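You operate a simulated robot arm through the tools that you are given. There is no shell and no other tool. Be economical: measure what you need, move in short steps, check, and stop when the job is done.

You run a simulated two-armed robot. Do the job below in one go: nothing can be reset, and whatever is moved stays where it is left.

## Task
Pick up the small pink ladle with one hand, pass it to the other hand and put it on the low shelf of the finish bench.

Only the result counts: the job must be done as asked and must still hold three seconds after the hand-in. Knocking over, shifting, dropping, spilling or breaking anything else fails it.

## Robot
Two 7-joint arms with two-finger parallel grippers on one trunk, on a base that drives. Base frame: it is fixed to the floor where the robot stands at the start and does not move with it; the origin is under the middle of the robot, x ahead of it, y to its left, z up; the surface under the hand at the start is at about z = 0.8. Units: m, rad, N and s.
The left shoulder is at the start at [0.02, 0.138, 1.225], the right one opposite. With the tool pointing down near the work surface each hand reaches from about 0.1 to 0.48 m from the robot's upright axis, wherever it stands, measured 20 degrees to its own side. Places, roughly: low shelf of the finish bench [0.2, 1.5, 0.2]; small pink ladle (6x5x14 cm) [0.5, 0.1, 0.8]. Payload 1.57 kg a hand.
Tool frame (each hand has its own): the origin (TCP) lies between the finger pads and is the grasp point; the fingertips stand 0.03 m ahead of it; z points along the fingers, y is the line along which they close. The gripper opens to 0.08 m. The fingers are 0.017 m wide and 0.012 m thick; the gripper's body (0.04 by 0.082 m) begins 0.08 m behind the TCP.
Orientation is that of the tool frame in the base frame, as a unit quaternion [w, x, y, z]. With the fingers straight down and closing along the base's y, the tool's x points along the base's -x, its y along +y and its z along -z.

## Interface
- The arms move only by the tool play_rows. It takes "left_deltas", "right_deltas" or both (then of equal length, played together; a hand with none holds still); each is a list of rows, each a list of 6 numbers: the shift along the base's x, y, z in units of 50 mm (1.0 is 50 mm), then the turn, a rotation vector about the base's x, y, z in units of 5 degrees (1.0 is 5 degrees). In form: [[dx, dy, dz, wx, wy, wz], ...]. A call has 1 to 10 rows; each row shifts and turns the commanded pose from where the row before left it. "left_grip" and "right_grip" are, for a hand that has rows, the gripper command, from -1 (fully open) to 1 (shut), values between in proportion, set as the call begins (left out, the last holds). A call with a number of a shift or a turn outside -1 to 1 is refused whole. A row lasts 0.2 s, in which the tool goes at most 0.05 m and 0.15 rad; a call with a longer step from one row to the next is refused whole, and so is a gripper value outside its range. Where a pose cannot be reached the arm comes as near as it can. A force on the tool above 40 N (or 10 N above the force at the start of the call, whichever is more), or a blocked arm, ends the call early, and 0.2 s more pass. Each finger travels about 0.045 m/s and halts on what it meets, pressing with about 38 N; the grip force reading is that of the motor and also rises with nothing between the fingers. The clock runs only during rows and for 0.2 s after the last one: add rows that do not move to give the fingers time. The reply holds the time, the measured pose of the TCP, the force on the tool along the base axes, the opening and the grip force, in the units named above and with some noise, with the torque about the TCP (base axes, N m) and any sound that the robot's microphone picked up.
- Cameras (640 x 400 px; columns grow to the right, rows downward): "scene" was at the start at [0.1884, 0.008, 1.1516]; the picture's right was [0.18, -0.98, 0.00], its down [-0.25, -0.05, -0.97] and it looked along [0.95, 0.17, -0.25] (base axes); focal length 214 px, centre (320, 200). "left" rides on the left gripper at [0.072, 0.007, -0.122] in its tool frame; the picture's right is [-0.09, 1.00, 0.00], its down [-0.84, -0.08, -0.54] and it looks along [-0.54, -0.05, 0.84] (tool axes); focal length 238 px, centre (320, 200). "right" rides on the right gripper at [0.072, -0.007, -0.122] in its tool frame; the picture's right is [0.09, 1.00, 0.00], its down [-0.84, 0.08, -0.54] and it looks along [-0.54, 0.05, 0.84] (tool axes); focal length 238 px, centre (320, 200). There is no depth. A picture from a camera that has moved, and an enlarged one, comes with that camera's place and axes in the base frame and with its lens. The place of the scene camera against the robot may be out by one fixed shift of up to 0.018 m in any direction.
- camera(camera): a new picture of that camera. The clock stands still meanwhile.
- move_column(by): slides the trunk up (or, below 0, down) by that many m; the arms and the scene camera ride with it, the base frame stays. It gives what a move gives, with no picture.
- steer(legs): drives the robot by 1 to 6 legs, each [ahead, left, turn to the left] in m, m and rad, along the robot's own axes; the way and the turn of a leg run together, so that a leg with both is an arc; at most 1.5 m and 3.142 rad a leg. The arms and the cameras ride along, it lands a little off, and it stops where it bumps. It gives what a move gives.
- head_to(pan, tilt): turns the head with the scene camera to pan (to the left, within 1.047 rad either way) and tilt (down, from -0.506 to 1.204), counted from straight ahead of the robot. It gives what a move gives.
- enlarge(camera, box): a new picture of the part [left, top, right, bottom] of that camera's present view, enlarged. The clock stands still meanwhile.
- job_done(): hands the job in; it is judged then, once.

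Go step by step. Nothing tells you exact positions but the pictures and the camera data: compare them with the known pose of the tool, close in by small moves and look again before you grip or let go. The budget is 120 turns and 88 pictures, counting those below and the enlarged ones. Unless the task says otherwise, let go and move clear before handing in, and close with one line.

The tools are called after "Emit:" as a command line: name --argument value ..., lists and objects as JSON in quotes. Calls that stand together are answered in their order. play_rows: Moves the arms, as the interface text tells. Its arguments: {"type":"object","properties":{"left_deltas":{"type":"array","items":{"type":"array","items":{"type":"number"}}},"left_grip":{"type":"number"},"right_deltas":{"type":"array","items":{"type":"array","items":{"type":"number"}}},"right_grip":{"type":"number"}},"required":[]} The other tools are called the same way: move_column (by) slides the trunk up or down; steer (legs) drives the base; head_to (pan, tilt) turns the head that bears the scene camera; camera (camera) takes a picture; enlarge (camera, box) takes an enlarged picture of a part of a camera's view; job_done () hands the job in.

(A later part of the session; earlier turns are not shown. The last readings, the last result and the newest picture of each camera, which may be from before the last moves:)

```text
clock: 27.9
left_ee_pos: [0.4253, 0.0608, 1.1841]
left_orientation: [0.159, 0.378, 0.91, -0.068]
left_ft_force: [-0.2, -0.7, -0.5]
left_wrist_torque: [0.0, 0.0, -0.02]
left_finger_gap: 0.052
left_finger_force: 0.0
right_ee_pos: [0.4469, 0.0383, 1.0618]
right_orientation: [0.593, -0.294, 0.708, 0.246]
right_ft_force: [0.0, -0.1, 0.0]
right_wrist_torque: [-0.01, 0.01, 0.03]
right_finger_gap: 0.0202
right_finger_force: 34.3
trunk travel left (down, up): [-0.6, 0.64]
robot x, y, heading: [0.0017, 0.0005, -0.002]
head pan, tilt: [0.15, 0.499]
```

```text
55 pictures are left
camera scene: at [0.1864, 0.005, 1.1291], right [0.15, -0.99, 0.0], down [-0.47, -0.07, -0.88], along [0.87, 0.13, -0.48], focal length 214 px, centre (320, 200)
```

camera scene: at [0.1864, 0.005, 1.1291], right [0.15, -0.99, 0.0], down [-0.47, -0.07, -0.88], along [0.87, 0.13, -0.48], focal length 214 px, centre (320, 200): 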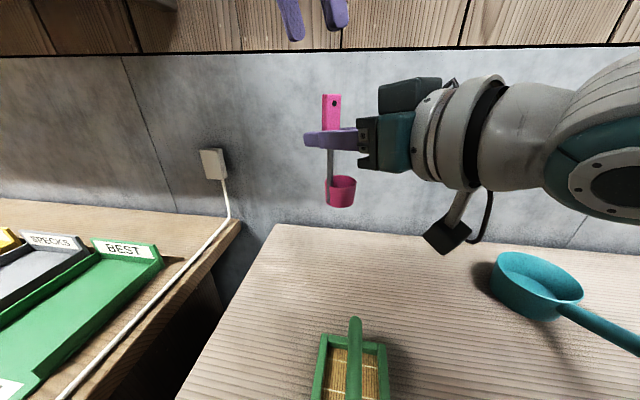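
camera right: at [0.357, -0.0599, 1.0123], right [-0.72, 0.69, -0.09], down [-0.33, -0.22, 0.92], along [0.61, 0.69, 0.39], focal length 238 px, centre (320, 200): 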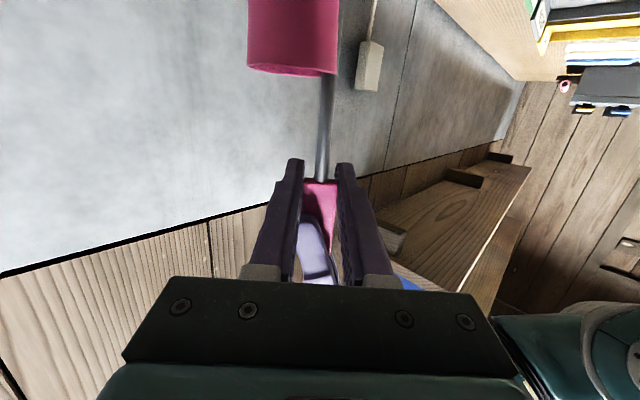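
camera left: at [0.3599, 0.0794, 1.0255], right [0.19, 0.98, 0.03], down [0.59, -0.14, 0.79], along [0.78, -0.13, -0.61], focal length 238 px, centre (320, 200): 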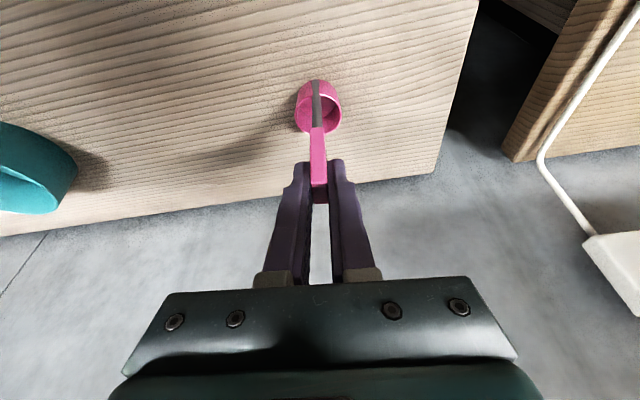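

Handover done. Now I'll tuck both arms before backing away from the benches.

Emit:
play_rows --left_deltas '[[-0.4, 0.5, 0, 0, 0, 1], [-0.4, 0.5, 0, 0, 0, 1], [-0.4, 0.5, 0, 0, 0, 1], [-0.4, 0.5, 0, 0, 0.8, 1], [-0.4, 0.3, 0, 0, 0.8, 1], [-0.3, 0.2, 0, 0, 0.8, 1], [0, 0, 0, 0, 0.8, 1], [0, 0, 0, 0, 0.8, 1], [0, 0, 0, 0, 0, 1]]' --right_deltas '[[-0.1, -0.3, 0.2, 0, 0, 0], [-0.2, -0.4, 0.2, 0, 0, 0], [-0.2, -0.4, 0, 0, 0, 0], [-0.2, -0.4, 0, 0, 0, 0], [-0.2, -0.4, 0, 0, 0, 0], [-0.2, -0.4, 0, 0, 0, 0], [-0.2, -0.4, 0, 0, 0, 0], [0, 0, 0, 0, 0, 0], [0, 0, 0, 0, 0, 0]]'

Emit:
head_to --pan 1.047 --tilt 0.2

Emit:
camera --camera "scene"

Emit:
head_to --pan -1.047 --tilt 0.4

Emit:
camera --camera "scene"

```text
clock: 28.7
left_ee_pos: [0.3556, 0.1422, 1.1101]
left_orientation: [0.05, 0.28, 0.958, 0.032]
left_ft_force: [0.0, 0.9, 0.5]
left_wrist_torque: [-0.01, -0.02, -0.02]
left_finger_gap: 0.0519
left_finger_force: 0.1
right_ee_pos: [0.421, -0.0154, 1.0792]
right_orientation: [0.594, -0.293, 0.708, 0.245]
right_ft_force: [0.3, 0.1, -0.7]
right_wrist_torque: [-0.02, 0.0, -0.01]
right_finger_gap: 0.0204
right_finger_force: 34.4
trunk travel left (down, up): [-0.6, 0.64]
robot x, y, heading: [0.0037, 0.0028, -0.003]
head pan, tilt: [0.15, 0.499]
stopped in row 4 (left hand): the arm was blocked; the commanded pose is now the measured one
```

```text
clock: 29.9
left_ee_pos: [0.3545, 0.1406, 1.1102]
left_orientation: [0.05, 0.28, 0.958, 0.032]
left_ft_force: [0.4, 0.4, -0.8]
left_wrist_torque: [0.02, -0.04, 0.03]
left_finger_gap: 0.0521
left_finger_force: 0.1
right_ee_pos: [0.4196, -0.0158, 1.0805]
right_orientation: [0.594, -0.293, 0.708, 0.245]
right_ft_force: [-0.3, 0.2, -1.6]
right_wrist_torque: [0.03, 0.04, 0.0]
right_finger_gap: 0.0203
right_finger_force: 34.0
trunk travel left (down, up): [-0.6, 0.64]
robot x, y, heading: [-0.001, 0.0016, 0.001]
head pan, tilt: [1.047, 0.201]
```

```text
54 pictures are left
camera scene: at [0.1431, 0.072, 1.1568], right [0.87, -0.5, 0.0], down [-0.1, -0.17, -0.98], along [0.49, 0.85, -0.2], focal length 214 px, centre (320, 200)
```

scene: 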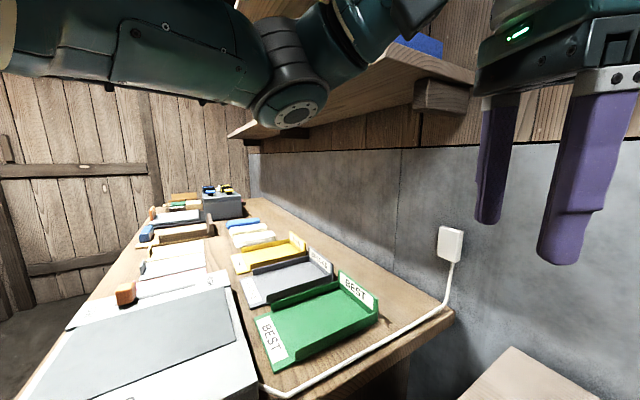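

```text
clock: 31.9
left_ee_pos: [0.3557, 0.1409, 1.1108]
left_orientation: [0.05, 0.28, 0.958, 0.032]
left_ft_force: [1.0, -0.5, 0.1]
left_wrist_torque: [0.03, 0.01, 0.0]
left_finger_gap: 0.052
left_finger_force: 0.1
right_ee_pos: [0.4196, -0.016, 1.08]
right_orientation: [0.594, -0.293, 0.708, 0.245]
right_ft_force: [-0.2, 0.2, -0.5]
right_wrist_torque: [0.0, 0.0, -0.03]
right_finger_gap: 0.0203
right_finger_force: 33.9
trunk travel left (down, up): [-0.6, 0.64]
robot x, y, heading: [-0.0003, -0.0014, 0.002]
head pan, tilt: [-1.047, 0.4]
```

```text
53 pictures are left
camera scene: at [0.1428, -0.0888, 1.1383], right [-0.87, -0.5, 0.0], down [-0.19, 0.34, -0.92], along [0.46, -0.8, -0.39], focal length 214 px, centre (320, 200)
```

scene: 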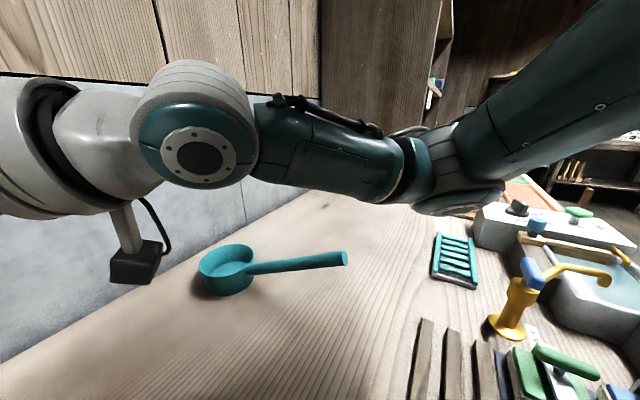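

The left arm got blocked mid-tuck, probably its elbow near the overhead shelf, and nothing is disturbed. Driving straight back moves everything away from the shelf, so I'll do that in a short leg.

Emit:
steer --legs '[[-0.3, 0, 0]]'

Emit:
head_to --pan 0.9 --tilt 0.5

Emit:
camera --camera "scene"

Emit:
camera --camera "right"

```text
clock: 34.0
left_ee_pos: [0.0533, 0.1416, 1.1113]
left_orientation: [0.049, 0.278, 0.959, 0.032]
left_ft_force: [-0.1, 0.6, 0.1]
left_wrist_torque: [-0.01, -0.01, -0.04]
left_finger_gap: 0.052
left_finger_force: 0.1
right_ee_pos: [0.1182, -0.0162, 1.0809]
right_orientation: [0.594, -0.294, 0.707, 0.247]
right_ft_force: [-0.3, 0.3, -0.5]
right_wrist_torque: [0.01, -0.01, 0.0]
right_finger_gap: 0.0201
right_finger_force: 33.8
trunk travel left (down, up): [-0.6, 0.64]
robot x, y, heading: [-0.3019, -0.0009, 0.01]
head pan, tilt: [-1.047, 0.4]
```

```text
clock: 35.9
left_ee_pos: [0.0543, 0.1412, 1.1118]
left_orientation: [0.05, 0.278, 0.959, 0.033]
left_ft_force: [0.1, 0.1, 0.6]
left_wrist_torque: [0.0, 0.02, -0.03]
left_finger_gap: 0.0521
left_finger_force: 0.1
right_ee_pos: [0.1184, -0.0146, 1.0807]
right_orientation: [0.594, -0.294, 0.707, 0.247]
right_ft_force: [-0.7, 0.1, -0.9]
right_wrist_torque: [0.0, 0.03, -0.01]
right_finger_gap: 0.0202
right_finger_force: 33.9
trunk travel left (down, up): [-0.6, 0.64]
robot x, y, heading: [-0.2983, 0.0011, 0.003]
head pan, tilt: [0.901, 0.499]
```

```text
52 pictures are left
camera scene: at [-0.1485, 0.0626, 1.1291], right [0.79, -0.62, 0.0], down [-0.3, -0.38, -0.88], along [0.54, 0.69, -0.48], focal length 214 px, centre (320, 200)
```

scene: 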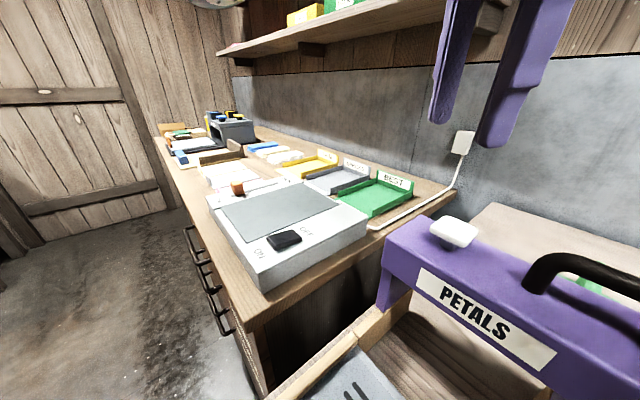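

```text
51 pictures are left
camera right: at [0.0307, -0.1134, 1.0313], right [-0.72, 0.69, -0.09], down [-0.33, -0.22, 0.92], along [0.61, 0.69, 0.39], focal length 238 px, centre (320, 200)
```

right: 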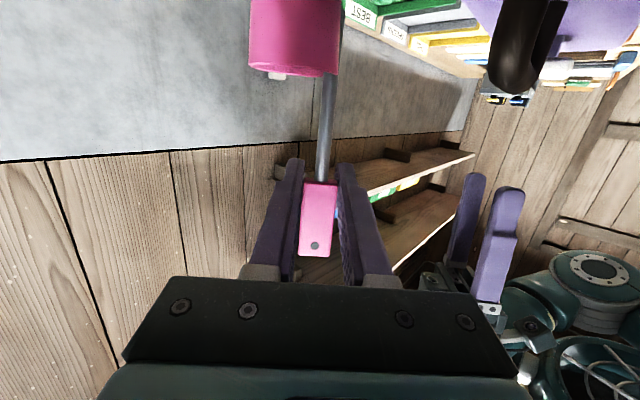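

The benches recede fine. I'll back off further, then retuck the arms.

Emit:
steer --legs '[[-0.3, 0, 0]]'

Emit:
play_rows --left_deltas '[[0, 0.1, 0.2, 0, 0, 0.5], [0, 0.1, 0.2, 0, 0, 0.5], [0, 0.1, 0, 0, 0, 0.5], [0, 0.1, 0, 0, 0, 0.5], [0, 0.1, 0, 0, 0, 0.5], [0, 0, 0, 0, 0, 0]]' --right_deltas '[[-0.1, -0.4, 0.1, 0, 0, 0], [-0.2, -0.5, 0, 0, 0, 0], [-0.2, -0.5, 0, 0, 0, 0], [-0.2, -0.5, 0, 0, 0, 0], [0, -0.5, 0, 0, 0, 0], [0, 0, 0, 0, 0, 0]]'

Emit:
head_to --pan 0.9 --tilt 0.4

Emit:
camera --camera "scene"

```text
clock: 38.0
left_ee_pos: [-0.2579, 0.1385, 1.1117]
left_orientation: [0.051, 0.284, 0.957, 0.032]
left_ft_force: [-0.5, -0.5, -0.2]
left_wrist_torque: [0.04, -0.02, 0.01]
left_finger_gap: 0.0519
left_finger_force: 0.1
right_ee_pos: [-0.1946, -0.019, 1.0811]
right_orientation: [0.595, -0.291, 0.709, 0.243]
right_ft_force: [0.1, -0.2, 0.2]
right_wrist_torque: [-0.02, 0.01, 0.03]
right_finger_gap: 0.0203
right_finger_force: 33.8
trunk travel left (down, up): [-0.6, 0.64]
robot x, y, heading: [-0.6128, 0.0012, -0.008]
head pan, tilt: [0.901, 0.499]
```

```text
clock: 39.6
left_ee_pos: [-0.2691, 0.1642, 1.1014]
left_orientation: [0.001, 0.189, 0.98, 0.056]
left_ft_force: [-0.5, -0.3, 0.7]
left_wrist_torque: [0.0, -0.05, 0.0]
left_finger_gap: 0.0519
left_finger_force: 0.1
right_ee_pos: [-0.23, -0.1391, 1.0873]
right_orientation: [0.595, -0.291, 0.709, 0.243]
right_ft_force: [-0.2, 0.0, -0.7]
right_wrist_torque: [0.01, -0.01, 0.01]
right_finger_gap: 0.0203
right_finger_force: 33.7
trunk travel left (down, up): [-0.6, 0.64]
robot x, y, heading: [-0.6123, 0.0001, -0.008]
head pan, tilt: [0.901, 0.499]
stopped in row 6 (left hand): the arm was blocked; the commanded pose is now the measured one
```

```text
clock: 40.2
left_ee_pos: [-0.2691, 0.164, 1.101]
left_orientation: [0.001, 0.19, 0.98, 0.057]
left_ft_force: [0.2, -0.5, 0.6]
left_wrist_torque: [0.0, -0.04, 0.02]
left_finger_gap: 0.0521
left_finger_force: 0.1
right_ee_pos: [-0.2308, -0.1386, 1.0878]
right_orientation: [0.595, -0.29, 0.709, 0.242]
right_ft_force: [0.5, 0.2, -0.7]
right_wrist_torque: [-0.01, 0.02, 0.0]
right_finger_gap: 0.0202
right_finger_force: 33.9
trunk travel left (down, up): [-0.6, 0.64]
robot x, y, heading: [-0.6156, 0.0003, -0.005]
head pan, tilt: [0.901, 0.4]
```

```text
50 pictures are left
camera scene: at [-0.4596, 0.0629, 1.1382], right [0.78, -0.63, 0.0], down [-0.24, -0.3, -0.92], along [0.58, 0.72, -0.39], focal length 214 px, centre (320, 200)
```

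scene: 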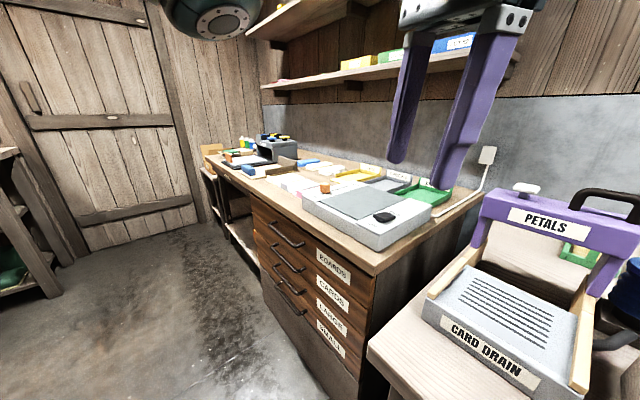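

The finish bench has drawers at its near end and an open bay with a low shelf beyond them. I'll drive left along the clear floor to face the bay.

Emit:
steer --legs '[[0, 1.3, 0]]'

Emit:
head_to --pan 0.1 --tilt 0.75

Emit:
camera --camera "scene"

```text
clock: 46.8
left_ee_pos: [-0.2478, 1.4519, 1.1021]
left_orientation: [0.002, 0.195, 0.979, 0.056]
left_ft_force: [0.1, 0.0, -0.5]
left_wrist_torque: [-0.01, 0.0, -0.02]
left_finger_gap: 0.0521
left_finger_force: 0.2
right_ee_pos: [-0.2128, 1.1489, 1.0864]
right_orientation: [0.597, -0.286, 0.71, 0.24]
right_ft_force: [0.5, -0.1, -0.6]
right_wrist_torque: [-0.02, 0.03, 0.02]
right_finger_gap: 0.0205
right_finger_force: 34.4
trunk travel left (down, up): [-0.6, 0.64]
robot x, y, heading: [-0.5956, 1.2928, -0.02]
head pan, tilt: [0.901, 0.4]
```

```text
clock: 47.9
left_ee_pos: [-0.2462, 1.4524, 1.1017]
left_orientation: [0.0, 0.197, 0.979, 0.057]
left_ft_force: [-0.1, -0.4, -0.6]
left_wrist_torque: [0.01, 0.02, -0.01]
left_finger_gap: 0.0521
left_finger_force: 0.0
right_ee_pos: [-0.2136, 1.1481, 1.087]
right_orientation: [0.597, -0.286, 0.711, 0.239]
right_ft_force: [-0.2, 0.5, -0.7]
right_wrist_torque: [0.01, 0.0, -0.01]
right_finger_gap: 0.0203
right_finger_force: 33.4
trunk travel left (down, up): [-0.6, 0.64]
robot x, y, heading: [-0.5924, 1.2955, -0.019]
head pan, tilt: [0.099, 0.75]
```

```text
49 pictures are left
camera scene: at [-0.4164, 1.2887, 1.1072], right [0.08, -1.0, 0.0], down [-0.68, -0.05, -0.73], along [0.73, 0.06, -0.68], focal length 214 px, centre (320, 200)
```

scene: 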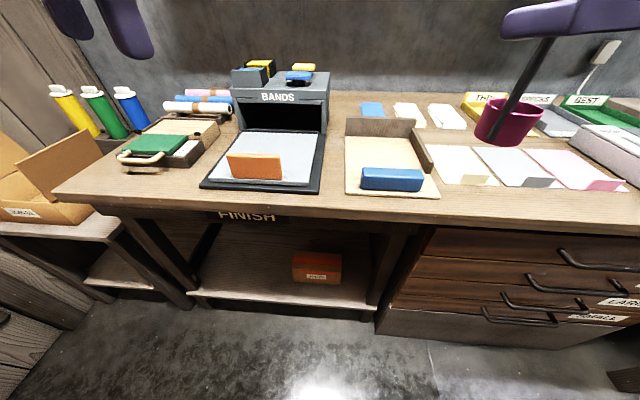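

The open bay spans y ≈ 1.1–1.85, with its shelf edge at x ≈ −0.07. An orange box sits on it at y ≈ 1.33, so I'll aim for y ≈ 1.6. I'll back up slightly, shift left and lower the trunk partway for a better look.

Emit:
steer --legs '[[-0.15, 0.38, 0.02]]'

Emit:
move_column --by -0.3

Emit:
head_to --pan 0.0 --tilt 0.5

Emit:
camera --camera "scene"

```text
clock: 50.5
left_ee_pos: [-0.3923, 1.8534, 1.1018]
left_orientation: [0.0, 0.19, 0.98, 0.057]
left_ft_force: [0.5, -0.6, -0.2]
left_wrist_torque: [-0.02, -0.02, 0.01]
left_finger_gap: 0.0521
left_finger_force: 0.1
right_ee_pos: [-0.3547, 1.5521, 1.0875]
right_orientation: [0.595, -0.29, 0.709, 0.243]
right_ft_force: [0.7, 0.3, -0.3]
right_wrist_torque: [0.02, 0.02, -0.01]
right_finger_gap: 0.0203
right_finger_force: 33.9
trunk travel left (down, up): [-0.6, 0.64]
robot x, y, heading: [-0.7379, 1.6922, -0.009]
head pan, tilt: [0.099, 0.75]
```

```text
clock: 53.5
left_ee_pos: [-0.3927, 1.8524, 0.8013]
left_orientation: [0.001, 0.19, 0.98, 0.057]
left_ft_force: [0.2, -0.2, 0.1]
left_wrist_torque: [0.01, 0.04, 0.01]
left_finger_gap: 0.052
left_finger_force: 0.1
right_ee_pos: [-0.3544, 1.5508, 0.7878]
right_orientation: [0.596, -0.29, 0.709, 0.242]
right_ft_force: [-0.6, -0.3, -0.7]
right_wrist_torque: [0.01, 0.01, -0.03]
right_finger_gap: 0.0202
right_finger_force: 33.6
trunk travel left (down, up): [-0.3, 0.94]
robot x, y, heading: [-0.7395, 1.6897, -0.01]
head pan, tilt: [0.099, 0.75]
```

```text
clock: 54.2
left_ee_pos: [-0.3931, 1.8537, 0.801]
left_orientation: [0.001, 0.192, 0.98, 0.057]
left_ft_force: [0.4, -0.4, 0.9]
left_wrist_torque: [0.01, 0.01, 0.0]
left_finger_gap: 0.0519
left_finger_force: 0.1
right_ee_pos: [-0.3555, 1.5514, 0.7872]
right_orientation: [0.596, -0.29, 0.709, 0.242]
right_ft_force: [-0.1, 0.1, 0.1]
right_wrist_torque: [-0.01, 0.03, 0.0]
right_finger_gap: 0.0203
right_finger_force: 34.0
trunk travel left (down, up): [-0.3, 0.94]
robot x, y, heading: [-0.7371, 1.6938, -0.008]
head pan, tilt: [0.0, 0.499]
```

```text
48 pictures are left
camera scene: at [-0.5511, 1.6804, 0.829], right [-0.01, -1.0, 0.0], down [-0.48, 0.0, -0.88], along [0.88, -0.01, -0.48], focal length 214 px, centre (320, 200)
```

scene: 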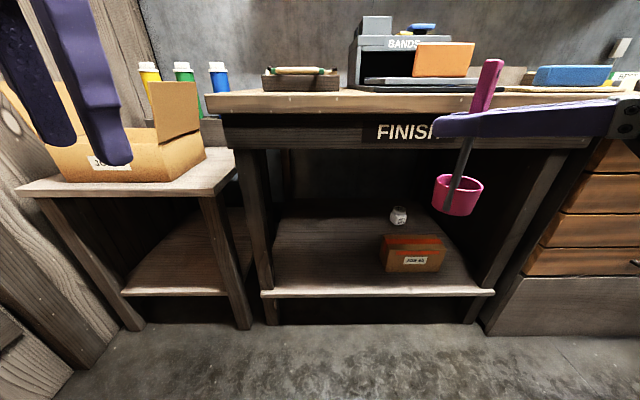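

The shelf is clear on its left half: the box is at y 1.21–1.45, and I'll target [0.05, 1.65]. First I need the left arm out of the way, so I'll move it outward in small steps.

Emit:
play_rows --left_deltas '[[0.2, 0.5, 0.1, 0, 0, 0], [0.2, 0.5, 0.1, 0, 0, 0], [0, 0.5, 0, 0, 0, 0.6], [0, 0.5, 0, 0, 0, 0.6], [0, 0.4, 0, 0, 0, 0.6], [0, 0, 0, 0, 0, 0.6], [0, 0, 0, 0, 0, 0.6], [0, 0, 0, 0, 0, 0.6], [0, 0, 0, 0, 0, 0]]'

Emit:
play_rows --left_deltas '[[-0.5, 0, 0, 0, 0, 0], [-0.5, 0, 0, 0, 0, 0], [-0.5, 0, 0, 0, 0, 0], [-0.5, 0, 0, 0, 0, 0], [-0.5, 0, 0, 0, 0, 0]]'

```text
clock: 56.2
left_ee_pos: [-0.3751, 1.9738, 0.8069]
left_orientation: [-0.017, 0.032, 0.998, 0.057]
left_ft_force: [0.1, -0.1, 0.5]
left_wrist_torque: [0.0, -0.01, 0.0]
left_finger_gap: 0.0517
left_finger_force: 0.0
right_ee_pos: [-0.3546, 1.5514, 0.7866]
right_orientation: [0.596, -0.289, 0.709, 0.241]
right_ft_force: [0.0, 0.1, -0.4]
right_wrist_torque: [-0.02, -0.01, 0.01]
right_finger_gap: 0.0202
right_finger_force: 33.9
trunk travel left (down, up): [-0.3, 0.94]
robot x, y, heading: [-0.7399, 1.6874, -0.014]
head pan, tilt: [0.0, 0.499]
```

```text
clock: 57.1
left_ee_pos: [-0.4644, 1.9848, 0.7741]
left_orientation: [-0.098, 0.033, 0.991, 0.086]
left_ft_force: [-0.3, 0.2, -0.5]
left_wrist_torque: [0.0, 0.02, 0.0]
left_finger_gap: 0.052
left_finger_force: 0.0
right_ee_pos: [-0.354, 1.552, 0.7866]
right_orientation: [0.596, -0.29, 0.709, 0.242]
right_ft_force: [0.8, 0.6, -0.4]
right_wrist_torque: [0.0, 0.03, 0.01]
right_finger_gap: 0.0204
right_finger_force: 33.7
trunk travel left (down, up): [-0.3, 0.94]
robot x, y, heading: [-0.7386, 1.689, -0.006]
head pan, tilt: [0.0, 0.499]
stopped in row 4 (left hand): the arm was blocked; the commanded pose is now the measured one
```

The left arm is out to the side, which will do if I keep the base back. Now I'll lower the trunk fully and test the right arm's low forward reach in free space.

Emit:
move_column --by -0.3

Emit:
play_rows --right_deltas '[[0.4, 0, -0.2, 0, 0, -0.7], [0.4, 0, -0.2, 0, 0, -0.7], [0.4, 0.1, -0.3, 0, 0, -0.7], [0.4, 0.1, -0.3, 0, 0, -0.7], [0.4, 0.1, -0.3, 0, 0, -0.7], [0.4, 0.1, -0.3, 0, 0, -0.7], [0, 0.1, -0.3, 0, 0, -0.7], [0, 0.1, -0.3, 0, 0, -0.7], [0, 0, 0, 0, 0, 0]]'

Emit:
camera --camera "scene"

```text
clock: 60.1
left_ee_pos: [-0.4626, 1.9842, 0.4733]
left_orientation: [-0.097, 0.033, 0.991, 0.087]
left_ft_force: [0.1, -0.2, 0.8]
left_wrist_torque: [0.0, -0.04, 0.02]
left_finger_gap: 0.0519
left_finger_force: 0.0
right_ee_pos: [-0.3539, 1.551, 0.4871]
right_orientation: [0.595, -0.29, 0.709, 0.243]
right_ft_force: [0.2, 0.8, -0.7]
right_wrist_torque: [-0.02, 0.0, 0.0]
right_finger_gap: 0.0204
right_finger_force: 33.2
trunk travel left (down, up): [0.0, 1.24]
robot x, y, heading: [-0.7395, 1.6904, -0.005]
head pan, tilt: [0.0, 0.499]
```

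```text
clock: 62.1
left_ee_pos: [-0.4632, 1.986, 0.473]
left_orientation: [-0.096, 0.034, 0.991, 0.088]
left_ft_force: [-0.8, 0.4, -0.6]
left_wrist_torque: [-0.02, 0.0, 0.0]
left_finger_gap: 0.0517
left_finger_force: 0.0
right_ee_pos: [-0.2347, 1.5786, 0.3748]
right_orientation: [0.636, -0.11, 0.759, 0.091]
right_ft_force: [0.1, 0.2, -0.2]
right_wrist_torque: [0.0, 0.02, -0.01]
right_finger_gap: 0.0203
right_finger_force: 33.9
trunk travel left (down, up): [0.0, 1.24]
robot x, y, heading: [-0.7345, 1.6891, -0.009]
head pan, tilt: [0.0, 0.499]
```

```text
47 pictures are left
camera scene: at [-0.5507, 1.6799, 0.5292], right [-0.01, -1.0, 0.0], down [-0.48, 0.0, -0.88], along [0.88, -0.01, -0.48], focal length 214 px, centre (320, 200)
```

scene: 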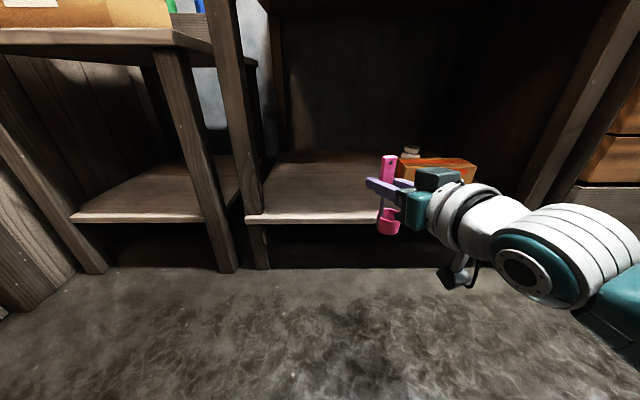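

The arm reaches well at this height, and I measure the shelf top at about z 0.21 with its edge at x ≈ −0.06. I'll drive ahead 0.2 and left 0.04, so the ladle goes in with about 7 cm of clearance.

Emit:
steer --legs '[[0.16, 0.04, 0.0]]'

Emit:
camera --camera "scene"

Emit:
camera --camera "left"

Emit:
camera --camera "right"

```text
clock: 63.5
left_ee_pos: [-0.3044, 2.0225, 0.4741]
left_orientation: [-0.098, 0.033, 0.991, 0.086]
left_ft_force: [-0.1, 0.3, -0.2]
left_wrist_torque: [0.0, 0.0, 0.0]
left_finger_gap: 0.0519
left_finger_force: 0.0
right_ee_pos: [-0.0768, 1.616, 0.3731]
right_orientation: [0.636, -0.11, 0.758, 0.091]
right_ft_force: [-0.9, 0.1, -0.9]
right_wrist_torque: [0.01, 0.02, -0.03]
right_finger_gap: 0.0202
right_finger_force: 33.6
trunk travel left (down, up): [0.0, 1.24]
robot x, y, heading: [-0.581, 1.7269, -0.015]
head pan, tilt: [0.0, 0.499]
```

```text
46 pictures are left
camera scene: at [-0.3926, 1.7175, 0.5287], right [-0.01, -1.0, 0.0], down [-0.48, 0.0, -0.88], along [0.88, -0.01, -0.48], focal length 214 px, centre (320, 200)
```

scene: 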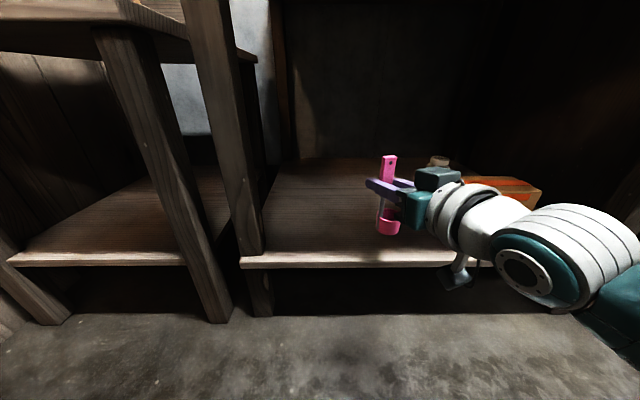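

```text
45 pictures are left
camera left: at [-0.3499, 2.0109, 0.6066], right [0.17, 0.97, 0.15], down [0.91, -0.21, 0.34], along [0.37, 0.07, -0.93], focal length 238 px, centre (320, 200)
```

left: 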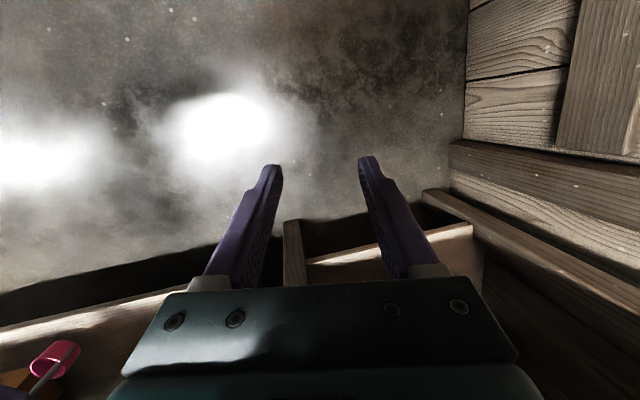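

```text
44 pictures are left
camera right: at [-0.2016, 1.573, 0.3248], right [-0.3, 0.95, -0.09], down [-0.39, -0.03, 0.92], along [0.87, 0.31, 0.38], focal length 238 px, centre (320, 200)
```

right: 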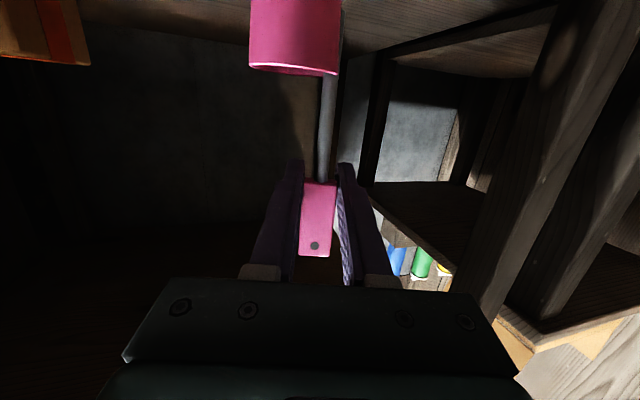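

All is clear. I'll nudge the base ahead 5 cm, then extend the hand over the shelf and start lowering.

Emit:
steer --legs '[[0.05, 0.0, 0.0]]'

Emit:
play_rows --right_deltas '[[0.3, 0, 0, 0, 0, 0], [0.3, 0, 0, 0, 0, 0], [0.3, 0, 0, 0, 0, 0], [0, 0, -0.3, 0, 0, 0], [0, 0, -0.3, 0, 0, 0], [0, 0, -0.2, 0, 0, 0], [0, 0, 0, 0, 0, 0]]'

Emit:
enlarge --camera "scene" --box '[300, 130, 560, 330]'

Emit:
camera --camera "right"

```text
clock: 64.4
left_ee_pos: [-0.2586, 2.0221, 0.4726]
left_orientation: [-0.099, 0.035, 0.991, 0.087]
left_ft_force: [-0.2, -0.5, 0.1]
left_wrist_torque: [0.03, -0.04, -0.03]
left_finger_gap: 0.052
left_finger_force: 0.1
right_ee_pos: [-0.0324, 1.6166, 0.3724]
right_orientation: [0.634, -0.109, 0.76, 0.091]
right_ft_force: [0.5, -0.2, -0.8]
right_wrist_torque: [0.02, -0.04, -0.03]
right_finger_gap: 0.0202
right_finger_force: 33.8
trunk travel left (down, up): [0.0, 1.24]
robot x, y, heading: [-0.5293, 1.7286, -0.015]
head pan, tilt: [0.0, 0.499]
```

```text
clock: 66.0
left_ee_pos: [-0.2529, 2.0217, 0.4733]
left_orientation: [-0.098, 0.034, 0.991, 0.087]
left_ft_force: [-0.1, 0.2, -0.6]
left_wrist_torque: [-0.01, 0.01, -0.01]
left_finger_gap: 0.0518
left_finger_force: 0.0
right_ee_pos: [0.023, 1.6182, 0.3337]
right_orientation: [0.636, -0.109, 0.759, 0.091]
right_ft_force: [-0.5, 0.2, -1.4]
right_wrist_torque: [0.04, 0.01, -0.02]
right_finger_gap: 0.0202
right_finger_force: 33.2
trunk travel left (down, up): [0.0, 1.24]
robot x, y, heading: [-0.5261, 1.7288, -0.013]
head pan, tilt: [0.0, 0.499]
```

```text
2.00 times, centred on (430, 230) of scene
camera zoom: at [-0.3406, 1.7175, 0.5291], right [-0.01, -1.0, 0.0], down [-0.48, 0.01, -0.88], along [0.88, -0.01, -0.48], focal length 429 px, centre (100, 140)
```

zoom: 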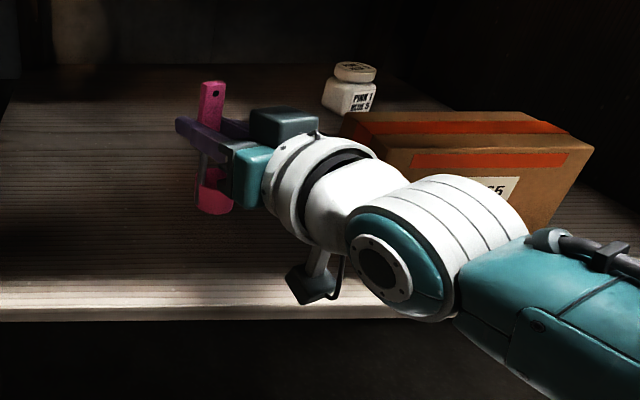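

```text
42 pictures are left
camera right: at [-0.1028, 1.5752, 0.2839], right [-0.29, 0.95, -0.09], down [-0.39, -0.03, 0.92], along [0.87, 0.31, 0.38], focal length 238 px, centre (320, 200)
```

right: 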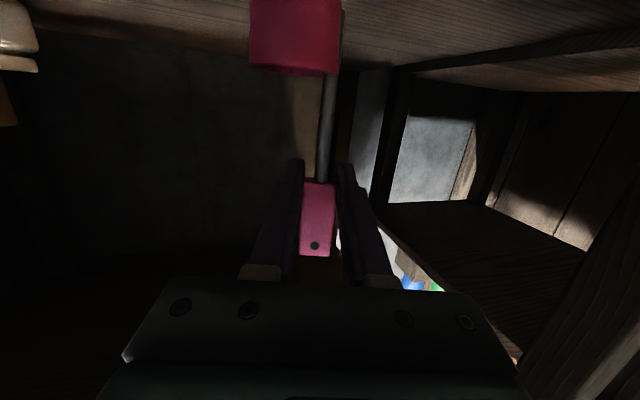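

The hand is well over the shelf, clear of the box and the edge. I'll lower gently in small steps, watching the force.

Emit:
play_rows --right_deltas '[[0, 0, -0.1, 0, 0, 0], [0, 0, -0.1, 0, 0, 0], [0, 0, -0.1, 0, 0, 0], [0, 0, 0, 0, 0, 0]]'

Emit:
enlarge --camera "scene" --box '[330, 150, 430, 250]'

Emit:
play_rows --right_deltas '[[0, 0, -0.06, 0, 0, 0], [0, 0, 0, 0, 0, 0]]'

Emit:
play_rows --right_deltas '[[0, 0, -0.06, 0, 0, 0], [0, 0, 0, 0, 0, 0]]'

```text
clock: 67.0
left_ee_pos: [-0.2514, 2.0217, 0.4746]
left_orientation: [-0.098, 0.034, 0.991, 0.087]
left_ft_force: [0.3, 0.1, 0.0]
left_wrist_torque: [-0.01, 0.0, 0.03]
left_finger_gap: 0.0521
left_finger_force: 0.0
right_ee_pos: [0.0214, 1.6165, 0.3187]
right_orientation: [0.636, -0.11, 0.758, 0.091]
right_ft_force: [0.9, -0.6, -0.4]
right_wrist_torque: [0.01, 0.0, 0.01]
right_finger_gap: 0.0198
right_finger_force: 33.9
trunk travel left (down, up): [0.0, 1.24]
robot x, y, heading: [-0.5299, 1.7289, -0.013]
head pan, tilt: [0.0, 0.499]
```

```text
4.00 times, centred on (380, 200) of scene
camera zoom: at [-0.3404, 1.7175, 0.5291], right [-0.01, -1.0, 0.0], down [-0.48, 0.01, -0.88], along [0.88, -0.01, -0.48], focal length 858 px, centre (80, 200)
```

zoom: 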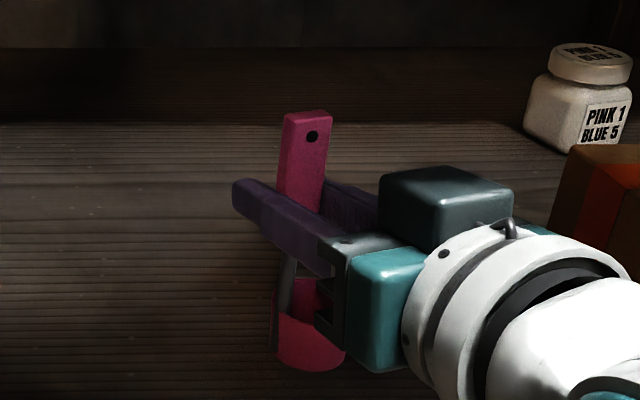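

```text
clock: 67.6
left_ee_pos: [-0.2523, 2.0231, 0.4723]
left_orientation: [-0.098, 0.034, 0.991, 0.087]
left_ft_force: [0.3, 0.2, -0.4]
left_wrist_torque: [-0.01, 0.03, 0.01]
left_finger_gap: 0.052
left_finger_force: 0.1
right_ee_pos: [0.0205, 1.6168, 0.315]
right_orientation: [0.635, -0.109, 0.759, 0.091]
right_ft_force: [-0.7, 0.8, -0.4]
right_wrist_torque: [0.02, -0.01, -0.01]
right_finger_gap: 0.0202
right_finger_force: 33.5
trunk travel left (down, up): [0.0, 1.24]
robot x, y, heading: [-0.5293, 1.7256, -0.01]
head pan, tilt: [0.0, 0.499]
```

```text
clock: 68.2
left_ee_pos: [-0.2522, 2.0228, 0.4728]
left_orientation: [-0.097, 0.035, 0.991, 0.086]
left_ft_force: [-0.6, 0.3, -0.2]
left_wrist_torque: [0.0, 0.01, 0.01]
left_finger_gap: 0.0519
left_finger_force: 0.0
right_ee_pos: [0.0223, 1.6168, 0.3129]
right_orientation: [0.636, -0.109, 0.759, 0.09]
right_ft_force: [0.2, -0.8, -0.9]
right_wrist_torque: [0.01, 0.04, -0.02]
right_finger_gap: 0.02
right_finger_force: 34.0
trunk travel left (down, up): [0.0, 1.24]
robot x, y, heading: [-0.5292, 1.7274, -0.009]
head pan, tilt: [0.0, 0.499]
```

No contact yet at 0.313. I'll keep stepping down 2–3 mm at a time.

Emit:
play_rows --right_deltas '[[0, 0, -0.06, 0, 0, 0], [0, 0, -0.02, 0, 0, 0], [0, 0, 0, 0, 0, 0]]'

Emit:
play_rows --right_deltas '[[0, 0, -0.06, 0, 0, 0], [0, 0, 0, 0, 0, 0]]'

Emit:
play_rows --right_deltas '[[0, 0, -0.05, 0, 0, 0], [0, 0, 0, 0, 0, 0]]'

```text
clock: 69.0
left_ee_pos: [-0.2522, 2.0202, 0.4734]
left_orientation: [-0.097, 0.035, 0.991, 0.087]
left_ft_force: [0.3, 0.9, -0.4]
left_wrist_torque: [-0.01, -0.02, 0.0]
left_finger_gap: 0.0522
left_finger_force: 0.1
right_ee_pos: [0.0212, 1.6161, 0.3095]
right_orientation: [0.636, -0.109, 0.758, 0.091]
right_ft_force: [0.1, -0.4, -1.0]
right_wrist_torque: [0.02, 0.0, 0.03]
right_finger_gap: 0.0202
right_finger_force: 33.7
trunk travel left (down, up): [0.0, 1.24]
robot x, y, heading: [-0.5264, 1.7289, -0.013]
head pan, tilt: [0.0, 0.499]
```

```text
clock: 69.6
left_ee_pos: [-0.252, 2.0206, 0.473]
left_orientation: [-0.098, 0.034, 0.991, 0.087]
left_ft_force: [-1.1, 0.4, 0.7]
left_wrist_torque: [-0.01, -0.01, 0.04]
left_finger_gap: 0.052
left_finger_force: 0.0
right_ee_pos: [0.0195, 1.6157, 0.3063]
right_orientation: [0.636, -0.109, 0.759, 0.09]
right_ft_force: [0.3, -0.3, -0.1]
right_wrist_torque: [0.04, 0.01, 0.01]
right_finger_gap: 0.0202
right_finger_force: 34.2
trunk travel left (down, up): [0.0, 1.24]
robot x, y, heading: [-0.5277, 1.7319, -0.014]
head pan, tilt: [0.0, 0.499]
```

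```text
clock: 70.2
left_ee_pos: [-0.2525, 2.0222, 0.4725]
left_orientation: [-0.098, 0.034, 0.991, 0.086]
left_ft_force: [-0.2, 0.9, 0.5]
left_wrist_torque: [0.02, 0.01, 0.02]
left_finger_gap: 0.0522
left_finger_force: 0.1
right_ee_pos: [0.0204, 1.617, 0.3047]
right_orientation: [0.635, -0.109, 0.759, 0.091]
right_ft_force: [0.1, 0.5, -0.9]
right_wrist_torque: [0.01, 0.02, 0.0]
right_finger_gap: 0.0203
right_finger_force: 34.0
trunk travel left (down, up): [0.0, 1.24]
robot x, y, heading: [-0.5237, 1.728, -0.012]
head pan, tilt: [0.0, 0.499]
```

Emit:
play_rows --right_deltas '[[0, 0, -0.06, 0, 0, 0], [0, 0, 0, 0, 0, 0]]'

Emit:
play_rows --right_deltas '[[0, 0, -0.05, 0, 0, 0], [0, 0, 0, 0, 0, 0]]'

Emit:
camera --camera "right"

Emit:
enlarge --camera "scene" --box '[340, 170, 420, 250]'

```text
clock: 70.8
left_ee_pos: [-0.2527, 2.0213, 0.472]
left_orientation: [-0.097, 0.034, 0.991, 0.087]
left_ft_force: [0.5, -0.4, 0.2]
left_wrist_torque: [0.01, -0.04, -0.02]
left_finger_gap: 0.052
left_finger_force: 0.1
right_ee_pos: [0.0188, 1.6181, 0.3011]
right_orientation: [0.636, -0.109, 0.758, 0.091]
right_ft_force: [0.0, 0.4, -0.1]
right_wrist_torque: [0.0, 0.01, 0.0]
right_finger_gap: 0.0204
right_finger_force: 34.0
trunk travel left (down, up): [0.0, 1.24]
robot x, y, heading: [-0.5268, 1.7292, -0.012]
head pan, tilt: [0.0, 0.499]
```

```text
clock: 71.4
left_ee_pos: [-0.2519, 2.0212, 0.4738]
left_orientation: [-0.098, 0.035, 0.991, 0.087]
left_ft_force: [0.4, -0.2, -0.1]
left_wrist_torque: [0.02, 0.02, -0.01]
left_finger_gap: 0.0522
left_finger_force: 0.1
right_ee_pos: [0.0191, 1.6177, 0.2983]
right_orientation: [0.636, -0.11, 0.758, 0.091]
right_ft_force: [-0.1, 0.1, -1.4]
right_wrist_torque: [0.01, -0.01, 0.02]
right_finger_gap: 0.0202
right_finger_force: 34.4
trunk travel left (down, up): [0.0, 1.24]
robot x, y, heading: [-0.5289, 1.7289, -0.017]
head pan, tilt: [0.0, 0.499]
```

```text
40 pictures are left
camera right: at [-0.1054, 1.573, 0.2491], right [-0.29, 0.95, -0.09], down [-0.39, -0.03, 0.92], along [0.87, 0.31, 0.38], focal length 238 px, centre (320, 200)
```

right: 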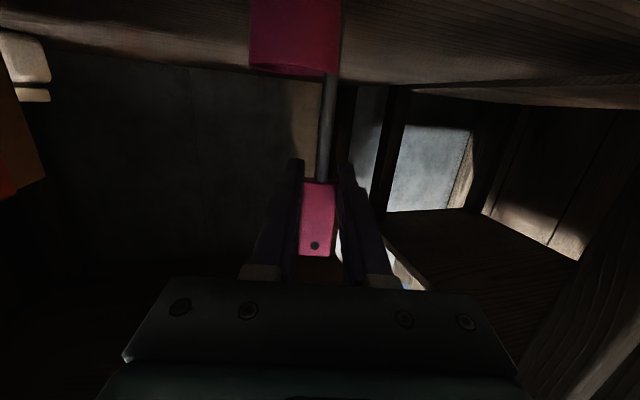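

```text
5.00 times, centred on (380, 210) of scene
camera zoom: at [-0.3404, 1.7175, 0.5291], right [-0.01, -1.0, 0.0], down [-0.48, 0.01, -0.88], along [0.88, -0.01, -0.48], focal length 1072 px, centre (20, 150)
```

zoom: 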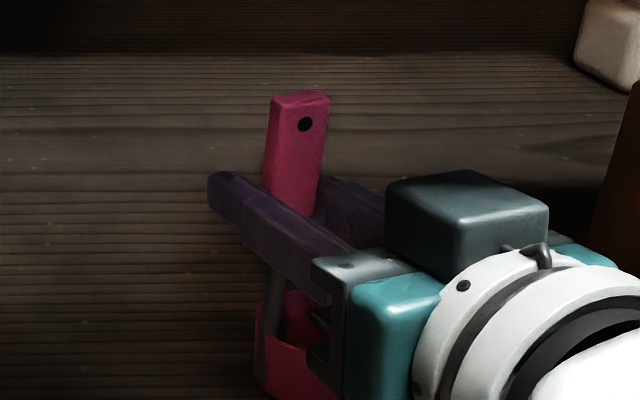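

Emit:
play_rows --right_deltas '[[0, 0, -0.05, 0, 0, 0], [0, 0, 0, 0, 0, 0]]'

Emit:
play_rows --right_deltas '[[0, 0, -0.05, 0, 0, 0], [0, 0, 0, 0, 0, 0]]'

Emit:
play_rows --right_deltas '[[0, 0, -0.05, 0, 0, 0], [0, 0, 0, 0, 0, 0]]'

```text
clock: 72.0
left_ee_pos: [-0.2518, 2.0203, 0.4734]
left_orientation: [-0.098, 0.034, 0.991, 0.086]
left_ft_force: [0.1, -0.3, -0.3]
left_wrist_torque: [0.03, 0.0, 0.01]
left_finger_gap: 0.052
left_finger_force: 0.0
right_ee_pos: [0.0197, 1.6162, 0.2962]
right_orientation: [0.637, -0.109, 0.758, 0.09]
right_ft_force: [-3.2, 0.2, 8.9]
right_wrist_torque: [-0.17, 0.33, -0.08]
right_finger_gap: 0.0202
right_finger_force: 34.0
trunk travel left (down, up): [0.0, 1.24]
robot x, y, heading: [-0.5286, 1.7262, -0.01]
head pan, tilt: [0.0, 0.499]
```

```text
clock: 72.6
left_ee_pos: [-0.2525, 2.0213, 0.473]
left_orientation: [-0.098, 0.034, 0.991, 0.086]
left_ft_force: [0.5, 0.1, -0.4]
left_wrist_torque: [-0.01, 0.0, 0.01]
left_finger_gap: 0.0517
left_finger_force: 0.0
right_ee_pos: [0.0214, 1.6173, 0.2959]
right_orientation: [0.639, -0.109, 0.756, 0.091]
right_ft_force: [-6.8, 0.1, 22.1]
right_wrist_torque: [-0.18, 0.48, -0.04]
right_finger_gap: 0.0202
right_finger_force: 33.4
trunk travel left (down, up): [0.0, 1.24]
robot x, y, heading: [-0.5316, 1.7291, -0.01]
head pan, tilt: [0.0, 0.499]
```

```text
clock: 73.2
left_ee_pos: [-0.2515, 2.0218, 0.4733]
left_orientation: [-0.097, 0.035, 0.991, 0.087]
left_ft_force: [-0.2, 0.7, 0.3]
left_wrist_torque: [-0.02, 0.0, 0.01]
left_finger_gap: 0.0519
left_finger_force: 0.1
right_ee_pos: [0.0231, 1.617, 0.2951]
right_orientation: [0.64, -0.11, 0.755, 0.092]
right_ft_force: [-6.2, 1.6, 26.9]
right_wrist_torque: [-0.11, 0.06, -0.02]
right_finger_gap: 0.0202
right_finger_force: 34.0
trunk travel left (down, up): [0.0, 1.24]
robot x, y, heading: [-0.5276, 1.7281, -0.013]
head pan, tilt: [0.0, 0.499]
```

Contact with the shelf at TCP z ≈ 0.297; the torque fits the cup sitting under the grip. I'll relieve most of the pressing, then open slowly.

Emit:
play_rows --right_deltas '[[0, 0, 0.1, 0, 0, 0], [0, 0, 0, 0, 0, 0]]'

Emit:
enlarge --camera "scene" --box '[340, 170, 420, 250]'

```text
clock: 73.8
left_ee_pos: [-0.2488, 2.0228, 0.474]
left_orientation: [-0.097, 0.034, 0.991, 0.087]
left_ft_force: [0.6, -0.1, 0.4]
left_wrist_torque: [-0.02, 0.03, 0.02]
left_finger_gap: 0.0518
left_finger_force: 0.0
right_ee_pos: [0.0218, 1.618, 0.2948]
right_orientation: [0.636, -0.109, 0.759, 0.09]
right_ft_force: [3.0, 2.3, 8.2]
right_wrist_torque: [0.08, -0.49, 0.05]
right_finger_gap: 0.0204
right_finger_force: 34.1
trunk travel left (down, up): [0.0, 1.24]
robot x, y, heading: [-0.5243, 1.7266, -0.011]
head pan, tilt: [0.0, 0.499]
```

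```text
5.00 times, centred on (380, 210) of scene
camera zoom: at [-0.3377, 1.7177, 0.5293], right [-0.01, -1.0, 0.0], down [-0.48, 0.01, -0.88], along [0.88, -0.01, -0.48], focal length 1072 px, centre (20, 150)
```

zoom: 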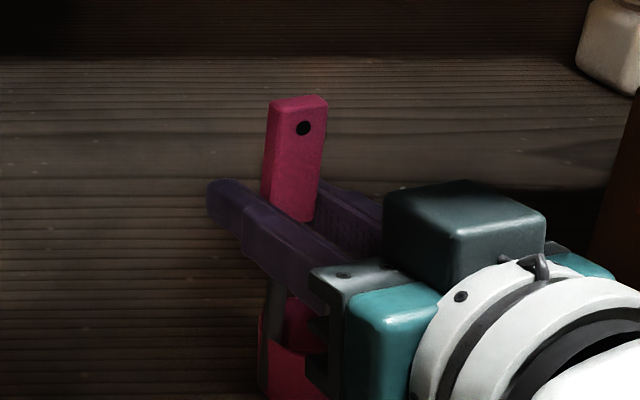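

Emit:
play_rows --right_deltas '[[0, 0, 0.02, 0, 0, 0], [0, 0, 0, 0, 0, 0]]'

Emit:
play_rows --right_deltas '[[0, 0, 0, 0, 0, 0], [0, 0, 0, 0, 0, 0], [0, 0, 0, 0, 0, 0], [0, 0, 0, 0, 0, 0], [0, 0, 0, 0, 0, 0]]' --right_grip -0.5

Emit:
camera --camera "right"

Emit:
enlarge --camera "scene" --box '[340, 170, 420, 250]'

```text
clock: 74.4
left_ee_pos: [-0.2504, 2.0217, 0.4742]
left_orientation: [-0.097, 0.034, 0.991, 0.087]
left_ft_force: [0.3, 0.1, 0.4]
left_wrist_torque: [0.03, 0.0, 0.02]
left_finger_gap: 0.0518
left_finger_force: 0.0
right_ee_pos: [0.0212, 1.6181, 0.2951]
right_orientation: [0.635, -0.109, 0.759, 0.09]
right_ft_force: [0.6, -0.4, 2.0]
right_wrist_torque: [-0.01, -0.16, 0.03]
right_finger_gap: 0.0201
right_finger_force: 34.0
trunk travel left (down, up): [0.0, 1.24]
robot x, y, heading: [-0.5278, 1.7268, -0.014]
head pan, tilt: [0.0, 0.499]
```

```text
clock: 75.6
left_ee_pos: [-0.2513, 2.0225, 0.4729]
left_orientation: [-0.098, 0.034, 0.991, 0.087]
left_ft_force: [-0.2, -0.2, 0.0]
left_wrist_torque: [-0.05, 0.01, -0.02]
left_finger_gap: 0.052
left_finger_force: 0.1
right_ee_pos: [0.02, 1.617, 0.2978]
right_orientation: [0.635, -0.11, 0.759, 0.091]
right_ft_force: [0.7, 0.1, -0.7]
right_wrist_torque: [-0.01, 0.0, -0.02]
right_finger_gap: 0.0602
right_finger_force: 0.1
trunk travel left (down, up): [0.0, 1.24]
robot x, y, heading: [-0.5249, 1.7261, -0.011]
head pan, tilt: [0.0, 0.499]
```

```text
37 pictures are left
camera right: at [-0.1049, 1.5737, 0.2478], right [-0.29, 0.95, -0.09], down [-0.39, -0.03, 0.92], along [0.87, 0.31, 0.38], focal length 238 px, centre (320, 200)
```

right: 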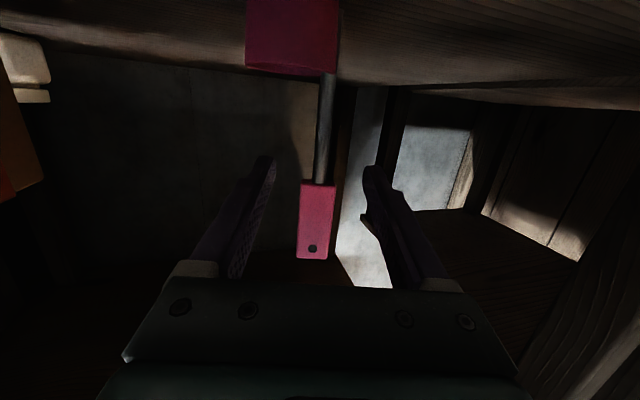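

```text
5.00 times, centred on (380, 210) of scene
camera zoom: at [-0.3402, 1.7175, 0.5291], right [-0.01, -1.0, 0.0], down [-0.48, 0.01, -0.88], along [0.88, -0.01, -0.48], focal length 1072 px, centre (20, 150)
```

zoom: 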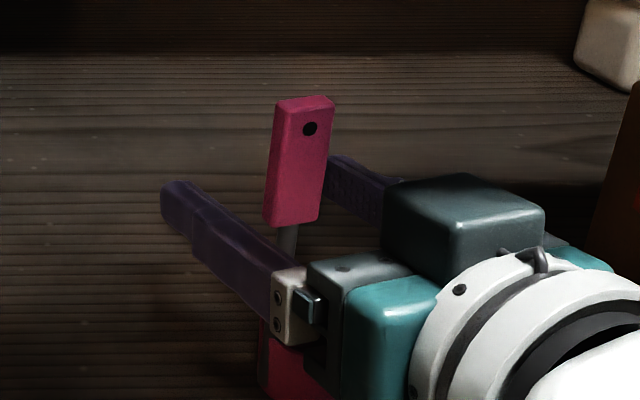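

The ladle stands free and upright. I'll withdraw straight back along the hand's axis, then drive the base back.

Emit:
play_rows --right_deltas '[[-0.3, -0.09, 0, 0, 0, 0], [-0.4, -0.12, 0, 0, 0, 0], [-0.4, -0.12, 0, 0, 0, 0], [-0.4, -0.12, 0, 0, 0, 0], [0, 0, 0, 0, 0, 0]]'

Emit:
steer --legs '[[-0.3, 0, 0]]'

Emit:
camera --camera "scene"

Emit:
camera --camera "right"

```text
clock: 76.8
left_ee_pos: [-0.2516, 2.0218, 0.4733]
left_orientation: [-0.098, 0.034, 0.991, 0.087]
left_ft_force: [-0.6, 1.0, 0.3]
left_wrist_torque: [-0.02, -0.02, 0.02]
left_finger_gap: 0.052
left_finger_force: 0.1
right_ee_pos: [-0.0568, 1.5937, 0.2988]
right_orientation: [0.637, -0.109, 0.758, 0.091]
right_ft_force: [0.4, 0.7, 0.2]
right_wrist_torque: [0.0, 0.01, 0.01]
right_finger_gap: 0.06
right_finger_force: 0.0
trunk travel left (down, up): [0.0, 1.24]
robot x, y, heading: [-0.529, 1.7306, -0.01]
head pan, tilt: [0.0, 0.499]
```

```text
clock: 78.8
left_ee_pos: [-0.4974, 2.0184, 0.4769]
left_orientation: [-0.09, 0.036, 0.992, 0.085]
left_ft_force: [0.1, -0.4, -0.3]
left_wrist_torque: [-0.02, 0.03, 0.0]
left_finger_gap: 0.0519
left_finger_force: 0.1
right_ee_pos: [-0.2978, 1.5912, 0.3087]
right_orientation: [0.643, -0.108, 0.753, 0.087]
right_ft_force: [0.5, -0.3, 0.0]
right_wrist_torque: [0.02, 0.0, -0.02]
right_finger_gap: 0.0598
right_finger_force: 0.0
trunk travel left (down, up): [0.0, 1.24]
robot x, y, heading: [-0.7963, 1.7313, -0.016]
head pan, tilt: [0.0, 0.499]
stopped in leg 1: the robot was blocked; the commanded pose is now the measured one
```

```text
35 pictures are left
camera scene: at [-0.5861, 1.7159, 0.5325], right [-0.02, -1.0, 0.0], down [-0.46, 0.01, -0.89], along [0.89, -0.01, -0.46], focal length 214 px, centre (320, 200)
```

scene: 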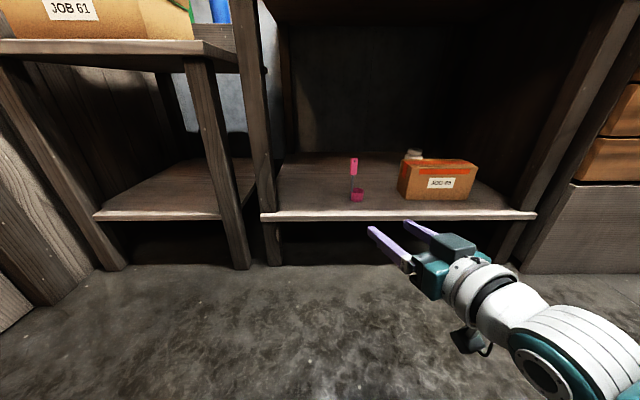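

```text
34 pictures are left
camera right: at [-0.4216, 1.5477, 0.257], right [-0.29, 0.95, -0.1], down [-0.41, -0.03, 0.91], along [0.86, 0.3, 0.4], focal length 238 px, centre (320, 200)
```

right: 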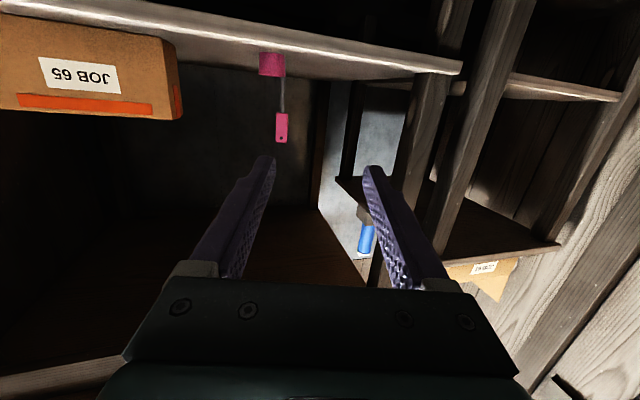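

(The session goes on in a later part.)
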